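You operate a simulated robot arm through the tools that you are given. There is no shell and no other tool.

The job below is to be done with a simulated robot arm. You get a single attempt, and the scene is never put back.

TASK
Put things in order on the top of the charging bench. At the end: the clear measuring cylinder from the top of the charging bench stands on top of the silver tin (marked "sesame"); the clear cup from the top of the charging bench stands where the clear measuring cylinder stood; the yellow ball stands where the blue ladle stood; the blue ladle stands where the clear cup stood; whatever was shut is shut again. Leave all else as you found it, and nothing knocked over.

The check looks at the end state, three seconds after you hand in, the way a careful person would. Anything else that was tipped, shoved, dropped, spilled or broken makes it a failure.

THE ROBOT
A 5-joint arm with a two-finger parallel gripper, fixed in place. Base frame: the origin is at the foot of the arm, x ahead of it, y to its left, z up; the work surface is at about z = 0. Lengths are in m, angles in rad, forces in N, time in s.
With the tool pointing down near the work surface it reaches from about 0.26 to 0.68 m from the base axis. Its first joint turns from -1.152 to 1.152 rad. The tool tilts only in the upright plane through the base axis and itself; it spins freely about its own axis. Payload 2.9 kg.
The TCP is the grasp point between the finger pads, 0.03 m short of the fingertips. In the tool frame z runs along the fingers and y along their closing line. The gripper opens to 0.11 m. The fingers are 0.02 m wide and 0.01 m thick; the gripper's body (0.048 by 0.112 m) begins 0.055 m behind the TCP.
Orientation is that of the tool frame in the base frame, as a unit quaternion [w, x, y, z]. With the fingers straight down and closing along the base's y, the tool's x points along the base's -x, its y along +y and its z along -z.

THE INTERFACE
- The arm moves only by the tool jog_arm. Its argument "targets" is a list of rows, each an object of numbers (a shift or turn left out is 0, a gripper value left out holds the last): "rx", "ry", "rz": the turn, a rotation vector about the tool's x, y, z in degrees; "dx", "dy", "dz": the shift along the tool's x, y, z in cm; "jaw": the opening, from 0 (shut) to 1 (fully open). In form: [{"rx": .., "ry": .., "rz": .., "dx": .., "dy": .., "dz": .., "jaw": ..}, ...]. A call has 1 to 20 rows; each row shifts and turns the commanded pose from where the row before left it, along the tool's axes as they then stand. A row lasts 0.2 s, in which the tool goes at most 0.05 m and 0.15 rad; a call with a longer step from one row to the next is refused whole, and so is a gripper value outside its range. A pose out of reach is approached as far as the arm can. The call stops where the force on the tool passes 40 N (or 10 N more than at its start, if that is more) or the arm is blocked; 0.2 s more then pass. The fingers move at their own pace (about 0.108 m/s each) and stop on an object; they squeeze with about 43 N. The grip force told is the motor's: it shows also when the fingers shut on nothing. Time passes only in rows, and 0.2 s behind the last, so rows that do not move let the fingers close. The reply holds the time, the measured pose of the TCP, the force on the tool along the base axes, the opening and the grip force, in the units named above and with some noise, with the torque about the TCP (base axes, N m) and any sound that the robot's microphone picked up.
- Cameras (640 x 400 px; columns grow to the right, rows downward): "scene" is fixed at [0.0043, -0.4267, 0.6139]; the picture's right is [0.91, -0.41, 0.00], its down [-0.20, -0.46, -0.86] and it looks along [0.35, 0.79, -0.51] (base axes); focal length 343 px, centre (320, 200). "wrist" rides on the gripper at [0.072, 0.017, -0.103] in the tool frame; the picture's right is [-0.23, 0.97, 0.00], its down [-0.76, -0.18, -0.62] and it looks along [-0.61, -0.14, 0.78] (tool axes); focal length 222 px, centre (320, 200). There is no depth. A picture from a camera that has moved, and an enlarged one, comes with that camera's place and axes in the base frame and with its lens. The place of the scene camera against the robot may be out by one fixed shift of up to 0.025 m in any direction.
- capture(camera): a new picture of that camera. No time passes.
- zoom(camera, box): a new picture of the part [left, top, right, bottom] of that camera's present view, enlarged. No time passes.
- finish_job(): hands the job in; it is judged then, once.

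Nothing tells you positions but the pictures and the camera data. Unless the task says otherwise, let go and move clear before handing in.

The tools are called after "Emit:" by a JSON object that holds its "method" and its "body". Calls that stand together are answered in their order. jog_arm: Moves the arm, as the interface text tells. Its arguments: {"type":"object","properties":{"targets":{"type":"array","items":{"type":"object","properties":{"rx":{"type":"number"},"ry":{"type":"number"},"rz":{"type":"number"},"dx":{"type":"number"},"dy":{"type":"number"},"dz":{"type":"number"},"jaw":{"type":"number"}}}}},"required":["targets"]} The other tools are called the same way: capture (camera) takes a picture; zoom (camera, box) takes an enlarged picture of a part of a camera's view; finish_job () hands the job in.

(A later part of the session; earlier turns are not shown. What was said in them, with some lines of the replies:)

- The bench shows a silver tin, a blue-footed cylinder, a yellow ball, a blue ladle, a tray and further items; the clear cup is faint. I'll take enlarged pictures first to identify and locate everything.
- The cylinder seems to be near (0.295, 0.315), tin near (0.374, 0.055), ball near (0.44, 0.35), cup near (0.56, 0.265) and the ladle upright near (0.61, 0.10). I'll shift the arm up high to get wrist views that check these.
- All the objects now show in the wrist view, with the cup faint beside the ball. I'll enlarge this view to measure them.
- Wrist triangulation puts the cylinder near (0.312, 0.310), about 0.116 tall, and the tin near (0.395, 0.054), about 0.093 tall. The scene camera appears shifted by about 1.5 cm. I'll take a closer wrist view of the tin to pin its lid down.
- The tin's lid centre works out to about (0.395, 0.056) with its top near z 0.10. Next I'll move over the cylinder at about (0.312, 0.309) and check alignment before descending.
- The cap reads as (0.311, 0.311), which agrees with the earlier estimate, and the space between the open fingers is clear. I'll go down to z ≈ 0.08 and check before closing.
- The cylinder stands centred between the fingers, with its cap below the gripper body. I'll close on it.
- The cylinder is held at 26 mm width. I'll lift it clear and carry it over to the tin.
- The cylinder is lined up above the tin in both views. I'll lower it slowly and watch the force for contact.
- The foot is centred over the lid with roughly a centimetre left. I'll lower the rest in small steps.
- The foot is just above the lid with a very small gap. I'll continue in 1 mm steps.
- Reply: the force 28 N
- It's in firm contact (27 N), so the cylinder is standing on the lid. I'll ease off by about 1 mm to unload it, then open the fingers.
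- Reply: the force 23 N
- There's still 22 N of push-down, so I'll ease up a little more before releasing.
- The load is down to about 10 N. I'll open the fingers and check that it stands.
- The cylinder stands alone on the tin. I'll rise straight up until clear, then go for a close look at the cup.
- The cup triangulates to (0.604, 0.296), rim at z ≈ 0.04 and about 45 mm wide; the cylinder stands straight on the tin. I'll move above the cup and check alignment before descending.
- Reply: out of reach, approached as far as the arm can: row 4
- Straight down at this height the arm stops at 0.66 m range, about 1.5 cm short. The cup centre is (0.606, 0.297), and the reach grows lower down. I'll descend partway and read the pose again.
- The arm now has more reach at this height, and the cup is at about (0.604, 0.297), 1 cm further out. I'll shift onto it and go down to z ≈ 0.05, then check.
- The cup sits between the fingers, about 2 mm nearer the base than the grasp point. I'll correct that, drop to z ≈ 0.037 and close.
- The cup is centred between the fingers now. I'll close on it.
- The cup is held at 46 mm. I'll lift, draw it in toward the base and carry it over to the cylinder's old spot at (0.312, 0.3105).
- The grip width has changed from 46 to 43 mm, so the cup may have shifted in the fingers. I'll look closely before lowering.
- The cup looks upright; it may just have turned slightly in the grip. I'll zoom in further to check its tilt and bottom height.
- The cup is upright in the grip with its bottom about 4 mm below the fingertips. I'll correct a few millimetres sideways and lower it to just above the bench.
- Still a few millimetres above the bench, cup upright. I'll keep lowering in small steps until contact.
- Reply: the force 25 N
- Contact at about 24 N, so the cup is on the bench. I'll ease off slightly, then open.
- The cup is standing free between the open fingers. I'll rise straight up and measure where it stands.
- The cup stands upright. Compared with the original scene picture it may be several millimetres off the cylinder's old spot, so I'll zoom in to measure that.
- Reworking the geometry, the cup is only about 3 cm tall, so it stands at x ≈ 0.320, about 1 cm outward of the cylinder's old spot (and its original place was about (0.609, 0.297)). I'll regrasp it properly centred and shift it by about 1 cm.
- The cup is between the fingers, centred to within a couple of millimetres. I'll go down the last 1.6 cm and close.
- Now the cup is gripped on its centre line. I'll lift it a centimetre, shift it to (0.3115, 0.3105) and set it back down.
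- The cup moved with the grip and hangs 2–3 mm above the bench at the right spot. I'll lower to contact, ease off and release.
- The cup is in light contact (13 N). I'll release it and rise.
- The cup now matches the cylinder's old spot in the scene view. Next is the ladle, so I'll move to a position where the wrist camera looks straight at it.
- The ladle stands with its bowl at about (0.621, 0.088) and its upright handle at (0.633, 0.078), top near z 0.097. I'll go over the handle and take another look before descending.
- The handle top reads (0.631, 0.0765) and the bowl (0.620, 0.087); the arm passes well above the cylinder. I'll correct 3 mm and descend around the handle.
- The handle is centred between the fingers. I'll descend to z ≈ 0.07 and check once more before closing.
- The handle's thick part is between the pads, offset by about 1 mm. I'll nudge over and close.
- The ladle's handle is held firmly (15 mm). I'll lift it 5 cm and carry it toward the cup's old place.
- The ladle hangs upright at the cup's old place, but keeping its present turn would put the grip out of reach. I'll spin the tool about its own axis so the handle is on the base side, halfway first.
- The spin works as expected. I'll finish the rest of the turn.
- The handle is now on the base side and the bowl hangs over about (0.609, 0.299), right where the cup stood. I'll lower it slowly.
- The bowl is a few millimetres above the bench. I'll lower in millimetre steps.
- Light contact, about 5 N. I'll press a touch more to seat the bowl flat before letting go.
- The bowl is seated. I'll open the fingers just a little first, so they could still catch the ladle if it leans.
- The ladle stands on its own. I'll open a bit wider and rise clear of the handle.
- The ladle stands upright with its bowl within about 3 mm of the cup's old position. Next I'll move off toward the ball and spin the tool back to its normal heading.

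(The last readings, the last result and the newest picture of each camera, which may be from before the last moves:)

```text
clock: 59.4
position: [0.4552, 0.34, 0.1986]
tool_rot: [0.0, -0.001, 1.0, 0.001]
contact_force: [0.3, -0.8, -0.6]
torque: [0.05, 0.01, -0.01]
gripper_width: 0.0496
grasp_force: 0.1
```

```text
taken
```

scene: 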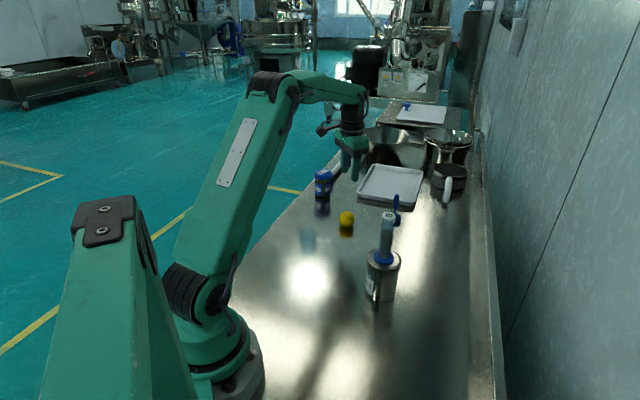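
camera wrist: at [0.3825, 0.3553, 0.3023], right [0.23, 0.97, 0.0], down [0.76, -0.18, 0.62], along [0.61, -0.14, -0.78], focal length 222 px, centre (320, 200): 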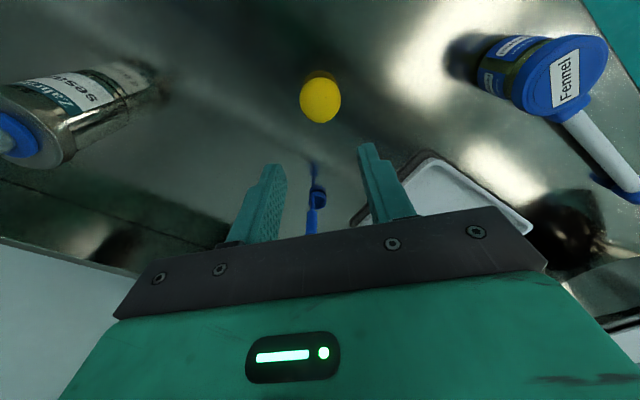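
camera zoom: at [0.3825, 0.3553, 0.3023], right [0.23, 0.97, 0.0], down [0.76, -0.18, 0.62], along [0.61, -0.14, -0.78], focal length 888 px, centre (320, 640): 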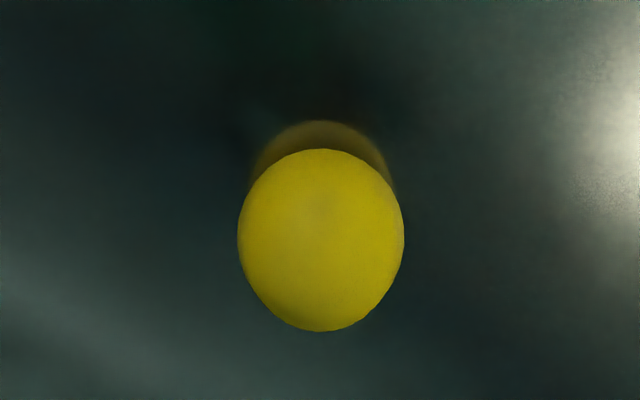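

The ball is at (0.4526, 0.339), radius about 25 mm, right below. I'll open the jaws wide and descend around it.

Emit:
{"method": "jog_arm", "body": {"targets": [{"dx": 0.22, "dy": -0.1, "jaw": 0.8}, {}, {"dz": 4.0}, {"dz": 4.0}, {"dz": 3.5}, {}]}}

Emit:
{"method": "capture", "body": {"camera": "wrist"}}

```text
clock: 60.8
position: [0.4539, 0.3382, 0.084]
tool_rot: [0.0, 0.0, 1.0, 0.0]
contact_force: [-0.2, -1.0, 0.9]
torque: [-0.01, 0.02, 0.01]
gripper_width: 0.0881
grasp_force: 0.0
```

```text
taken
camera wrist: at [0.381, 0.3541, 0.1869], right [0.23, 0.97, 0.0], down [0.76, -0.18, 0.62], along [0.61, -0.14, -0.78], focal length 222 px, centre (320, 200)
```

wrist: 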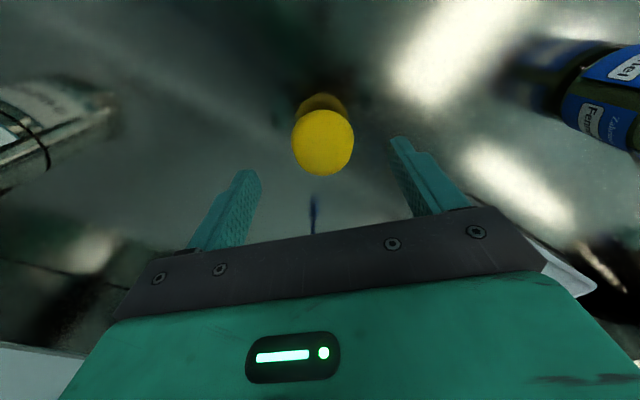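

The ball sits centred between the fingers. I'll go down to z ≈ 0.036 and close gently on it.

Emit:
{"method": "jog_arm", "body": {"targets": [{"dx": 0.12, "dy": 0.06, "dz": 2.0}, {"dz": 2.0}, {"dz": 0.75}, {}]}}

Emit:
{"method": "capture", "body": {"camera": "wrist"}}

```text
clock: 61.8
position: [0.452, 0.3363, 0.0364]
tool_rot: [0.0, 0.0, 1.0, 0.0]
contact_force: [-0.8, -0.2, 0.3]
torque: [0.0, -0.01, -0.01]
gripper_width: 0.0882
grasp_force: 0.1
```

```text
taken
camera wrist: at [0.3797, 0.3547, 0.1397], right [0.23, 0.97, 0.0], down [0.76, -0.18, 0.62], along [0.61, -0.14, -0.78], focal length 222 px, centre (320, 200)
```

wrist: 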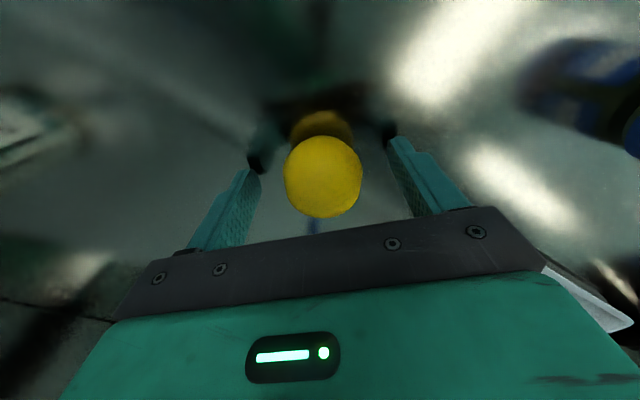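

The ball lines up exactly with the grasp point. I'll close.

Emit:
{"method": "jog_arm", "body": {"targets": [{"jaw": 0.0}, {}, {}, {}]}}

Emit:
{"method": "capture", "body": {"camera": "wrist"}}

```text
clock: 62.8
position: [0.4514, 0.3384, 0.0374]
tool_rot: [0.0, 0.0, 1.0, -0.001]
contact_force: [0.5, 1.1, 0.8]
torque: [0.03, 0.0, 0.01]
gripper_width: 0.048
grasp_force: 42.7
```

```text
taken
camera wrist: at [0.3798, 0.3547, 0.14], right [0.23, 0.97, 0.0], down [0.76, -0.18, 0.62], along [0.61, -0.14, -0.78], focal length 222 px, centre (320, 200)
```

wrist: 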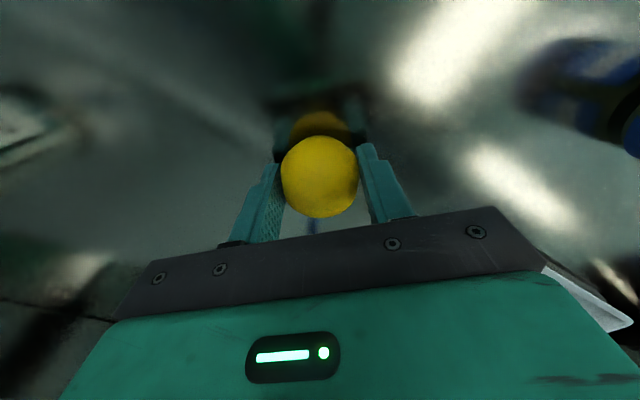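

The ball is held (48 mm). I'll lift it and carry it over to the ladle's old place.

Emit:
{"method": "jog_arm", "body": {"targets": [{"dz": -1.0}, {"dz": -3.0}, {"dz": -4.0}, {"dz": -3.5}, {}, {"dx": -1.21, "dy": -1.8}, {"dx": -2.43, "dy": -3.59}, {"dx": -2.43, "dy": -3.59}, {"dx": -2.43, "dy": -3.59}, {"dx": -2.43, "dy": -3.59}, {"dx": -2.43, "dy": -3.59}, {"dx": -2.43, "dy": -3.59}, {"dx": -1.21, "dy": -1.8}, {}]}}

Emit:
{"method": "capture", "body": {"camera": "scene"}}

Emit:
{"method": "capture", "body": {"camera": "wrist"}}

```text
clock: 65.8
position: [0.6212, 0.0862, 0.1533]
tool_rot: [0.0, 0.0, 1.0, 0.0]
contact_force: [-0.2, 0.0, -0.4]
torque: [0.0, 0.04, 0.0]
gripper_width: 0.048
grasp_force: 43.0
```

```text
taken
```

scene: 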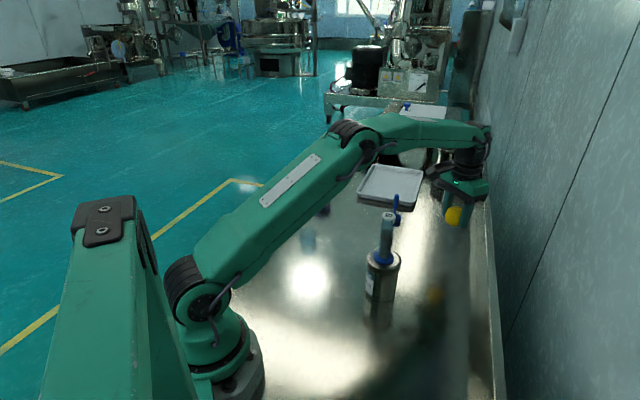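

```text
taken
camera wrist: at [0.5498, 0.1032, 0.2559], right [0.23, 0.97, 0.0], down [0.76, -0.18, 0.62], along [0.61, -0.14, -0.78], focal length 222 px, centre (320, 200)
```

wrist: 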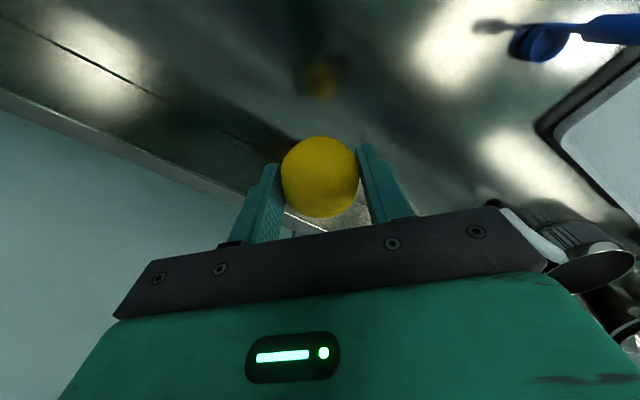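

The ball hangs over (0.621, 0.086), and the arm stays well above the cylinder. I'll lower it to just above the bench.

Emit:
{"method": "jog_arm", "body": {"targets": [{"dz": 3.0}, {"dz": 3.5}, {"dz": 3.0}, {"dz": 1.3}, {}]}}

Emit:
{"method": "zoom", "body": {"camera": "scene", "box": [410, 190, 490, 280]}}

Emit:
{"method": "capture", "body": {"camera": "scene"}}

```text
clock: 67.0
position: [0.6217, 0.0878, 0.0438]
tool_rot: [-0.001, 0.0, 1.0, -0.001]
contact_force: [0.6, -1.0, -0.6]
torque: [0.03, -0.01, -0.02]
gripper_width: 0.0479
grasp_force: 43.0
```

```text
4.44 times, centred on (450, 235) of scene
camera zoom: at [0.0043, -0.4267, 0.6139], right [0.91, -0.41, 0.0], down [-0.2, -0.46, -0.86], along [0.35, 0.79, -0.51], focal length 1523 px, centre (-258, 44)
```

zoom: 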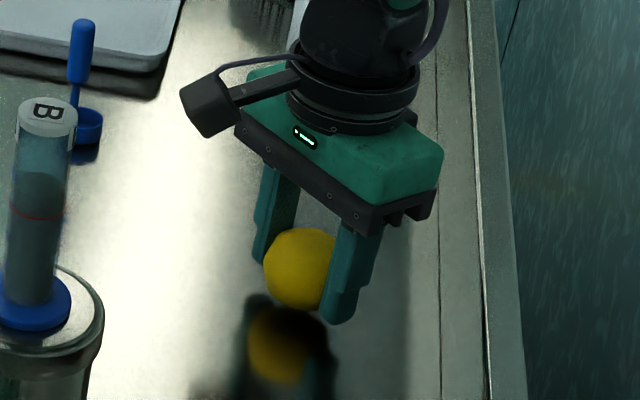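

```text
taken
```

scene: 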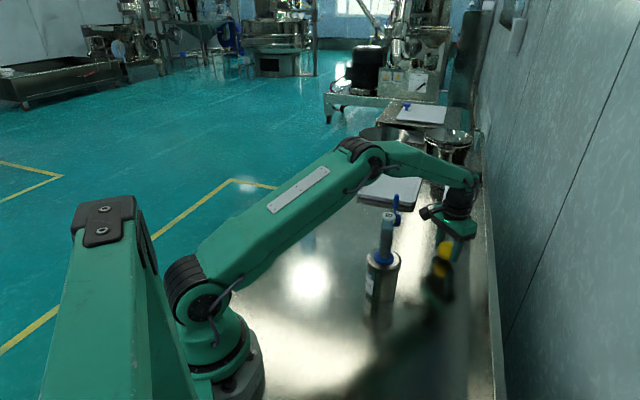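

The ball is about 6 mm above the bench. I'll lower in small steps until I feel contact.

Emit:
{"method": "jog_arm", "body": {"targets": [{"dz": 0.3}, {"dz": 0.2}, {}]}}

```text
clock: 67.8
position: [0.621, 0.0871, 0.0397]
tool_rot: [0.0, 0.0, 1.0, 0.0]
contact_force: [1.0, -0.1, 0.1]
torque: [-0.01, 0.04, 0.0]
gripper_width: 0.048
grasp_force: 43.0
```

Emit:
{"method": "jog_arm", "body": {"targets": [{"dz": 0.1}, {"dz": 0.1}, {}]}}

```text
clock: 68.6
position: [0.6199, 0.0873, 0.0374]
tool_rot: [0.0, 0.0, 1.0, 0.0]
contact_force: [-2.3, -0.9, 3.2]
torque: [-0.03, 0.1, -0.03]
gripper_width: 0.0482
grasp_force: 42.9
```

Light contact, about 3 N, so the ball rests on the bench. I'll open just a few millimetres first to see that it stays put.

Emit:
{"method": "jog_arm", "body": {"targets": [{"jaw": 0.52}, {}, {}, {}]}}

Emit:
{"method": "capture", "body": {"camera": "wrist"}}

Emit:
{"method": "zoom", "body": {"camera": "scene", "box": [410, 190, 490, 280]}}

```text
clock: 69.6
position: [0.6214, 0.0866, 0.0362]
tool_rot: [0.0, 0.0, 1.0, 0.0]
contact_force: [0.4, 0.6, 0.8]
torque: [0.01, -0.02, 0.02]
gripper_width: 0.0575
grasp_force: 0.2
```

```text
taken
camera wrist: at [0.5491, 0.1038, 0.1397], right [0.23, 0.97, 0.0], down [0.76, -0.18, 0.62], along [0.61, -0.14, -0.78], focal length 222 px, centre (320, 200)
```

wrist: 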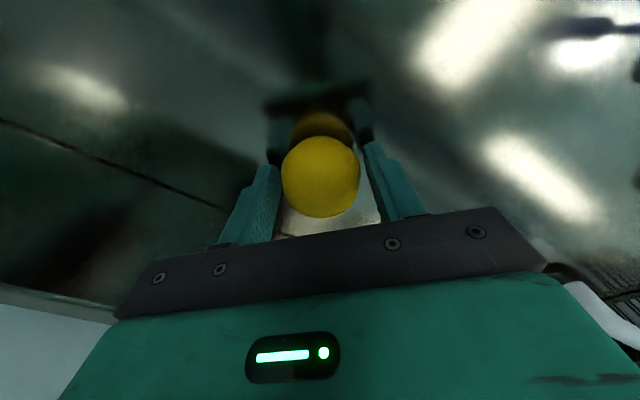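

```text
4.44 times, centred on (450, 235) of scene
camera zoom: at [0.0043, -0.4267, 0.6139], right [0.91, -0.41, 0.0], down [-0.2, -0.46, -0.86], along [0.35, 0.79, -0.51], focal length 1523 px, centre (-258, 44)
```

zoom: 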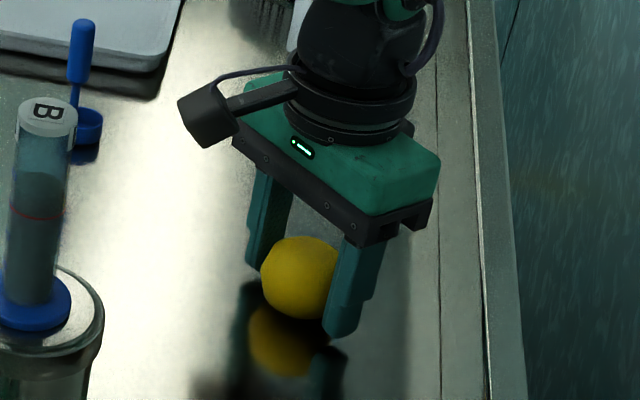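

The ball stays centred. I'll open wider, wait a moment and confirm it isn't rolling.

Emit:
{"method": "jog_arm", "body": {"targets": [{"jaw": 0.8}, {}, {}, {}, {}, {}]}}

Emit:
{"method": "capture", "body": {"camera": "wrist"}}

```text
clock: 71.0
position: [0.6212, 0.0879, 0.0366]
tool_rot: [0.0, -0.001, 1.0, 0.0]
contact_force: [-0.6, -0.6, 0.3]
torque: [-0.02, -0.02, 0.01]
gripper_width: 0.0877
grasp_force: 0.0
```

```text
taken
camera wrist: at [0.5491, 0.1038, 0.1397], right [0.23, 0.97, 0.0], down [0.76, -0.18, 0.62], along [0.61, -0.14, -0.78], focal length 222 px, centre (320, 200)
```

wrist: 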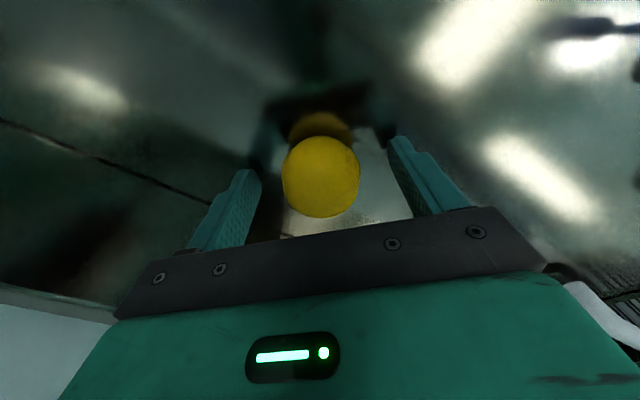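

The ball is still. I'll rise straight up, then move clear and inspect everything.

Emit:
{"method": "jog_arm", "body": {"targets": [{"dz": -2.0}, {"dz": -4.0}, {"dz": -4.0}, {"dz": -4.0}, {"dz": -4.0}, {"dx": 1.5, "dy": 1.5, "dz": -3.0}, {"dx": 3.0, "dy": 3.0}, {"dx": 3.0, "dy": 3.0}, {"dx": 3.0, "dy": 3.0}, {"dx": 3.0, "dy": 3.0}, {"dx": 3.0, "dy": 3.0}, {}]}}

Emit:
{"method": "capture", "body": {"camera": "scene"}}

Emit:
{"method": "zoom", "body": {"camera": "scene", "box": [280, 180, 480, 305]}}

Emit:
{"method": "capture", "body": {"camera": "wrist"}}

Emit:
{"method": "zoom", "body": {"camera": "scene", "box": [300, 110, 492, 230]}}

```text
clock: 73.6
position: [0.4554, 0.2514, 0.2471]
tool_rot: [0.001, -0.001, 1.0, 0.0]
contact_force: [-0.4, 0.1, 0.6]
torque: [0.02, 0.02, 0.0]
gripper_width: 0.0882
grasp_force: 0.1
```

```text
taken
```

scene: 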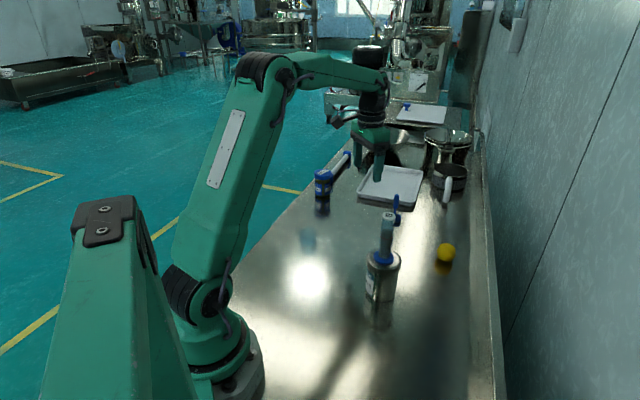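

```text
3.20 times, centred on (380, 242) of scene
camera zoom: at [0.0043, -0.4267, 0.6139], right [0.91, -0.41, 0.0], down [-0.2, -0.46, -0.86], along [0.35, 0.79, -0.51], focal length 1096 px, centre (128, 64)
```

zoom: 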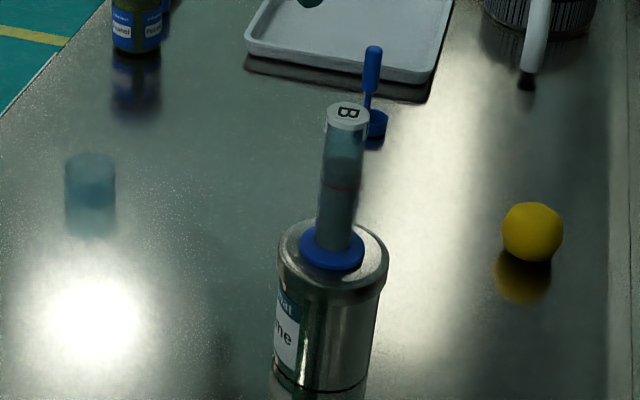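

```text
taken
camera wrist: at [0.3841, 0.269, 0.3502], right [0.23, 0.97, 0.0], down [0.76, -0.18, 0.62], along [0.61, -0.14, -0.78], focal length 222 px, centre (320, 200)
```

wrist: 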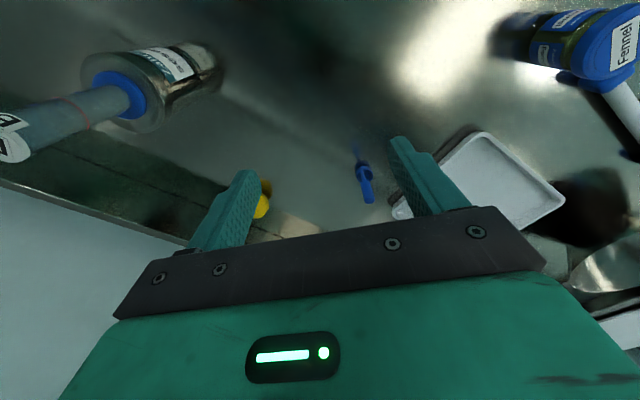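

```text
3.33 times, centred on (396, 170) of scene
camera zoom: at [0.0043, -0.4267, 0.6139], right [0.91, -0.41, 0.0], down [-0.2, -0.46, -0.86], along [0.35, 0.79, -0.51], focal length 1142 px, centre (67, 300)
```

zoom: 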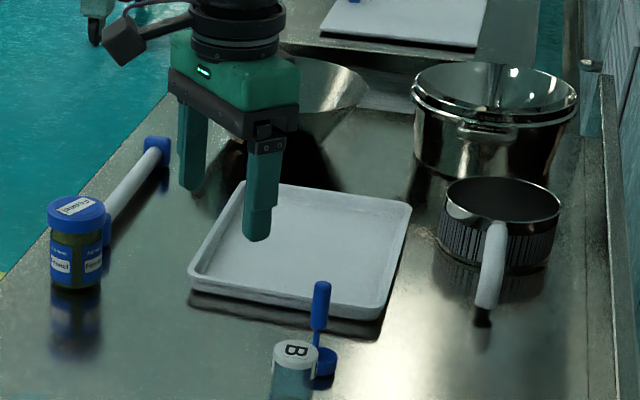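

Everything stands where intended: cylinder on the tin, cup at the cylinder's spot, ladle at the cup's spot and ball at the ladle's spot. I'll wait a couple of seconds to be sure the ball isn't creeping.

Emit:
{"method": "jog_arm", "body": {"targets": [{}, {}, {}, {}, {}, {}, {}, {}, {}, {}, {}, {}, {}, {}, {}]}}

Emit:
{"method": "zoom", "body": {"camera": "scene", "box": [280, 180, 480, 305]}}

```text
clock: 76.8
position: [0.4563, 0.2526, 0.2478]
tool_rot: [0.0, 0.001, 1.0, 0.0]
contact_force: [0.1, 0.3, 0.4]
torque: [-0.03, -0.01, -0.01]
gripper_width: 0.0879
grasp_force: 0.1
```

```text
3.20 times, centred on (380, 242) of scene
camera zoom: at [0.0043, -0.4267, 0.6139], right [0.91, -0.41, 0.0], down [-0.2, -0.46, -0.86], along [0.35, 0.79, -0.51], focal length 1096 px, centre (128, 64)
```

zoom: 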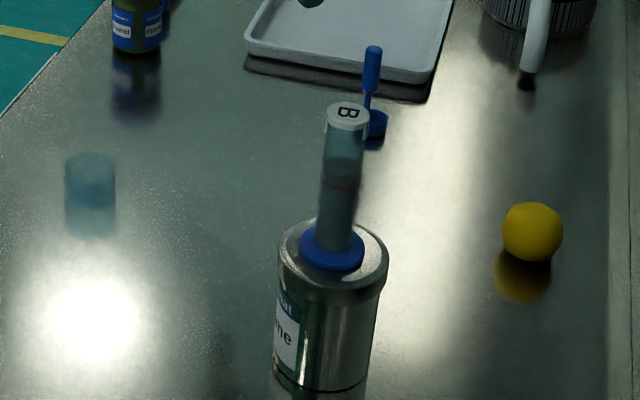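

Nothing has moved over three seconds: all four objects stand in their target places, the rest of the bench looks the same as at the start, and the gripper is open and clear. I'm handing in the job.

Emit:
{"method": "finish_job", "body": {}}

```text
The job is handed in.
```

I've handed in the job. In the last pictures, all four objects stood where the task asked, and nothing moved during a three-second wait.

| Object | Where it stands now | Offset from target |
|---|---|---|
| Clear measuring cylinder | upright and centred on the lid of the "sesame" tin | within a few mm of the lid's centre |
| Clear cup | where the cylinder stood, about (0.311, 0.311) | a few mm |
| Blue ladle | where the cup stood, bowl at about (0.609, 0.299) | about 3 mm |
| Yellow ball | where the ladle stood, about (0.620, 0.086) | within about 5 mm |

These positions are estimates from the pictures and the arm's readings.

- **Ladle turned:** it now faces about 112° from its original heading, with the handle toward the robot. In its old heading, the arm could not have reached far enough to set it down.
- **Cup placed twice:** the first time it landed about 1 cm off, so I picked it up again and shifted it.

I opened nothing, and the tin's lid stayed shut. The tin, tray, Fennel jar and pans looked the same as at the start, and the gripper ended open and clear of everything.
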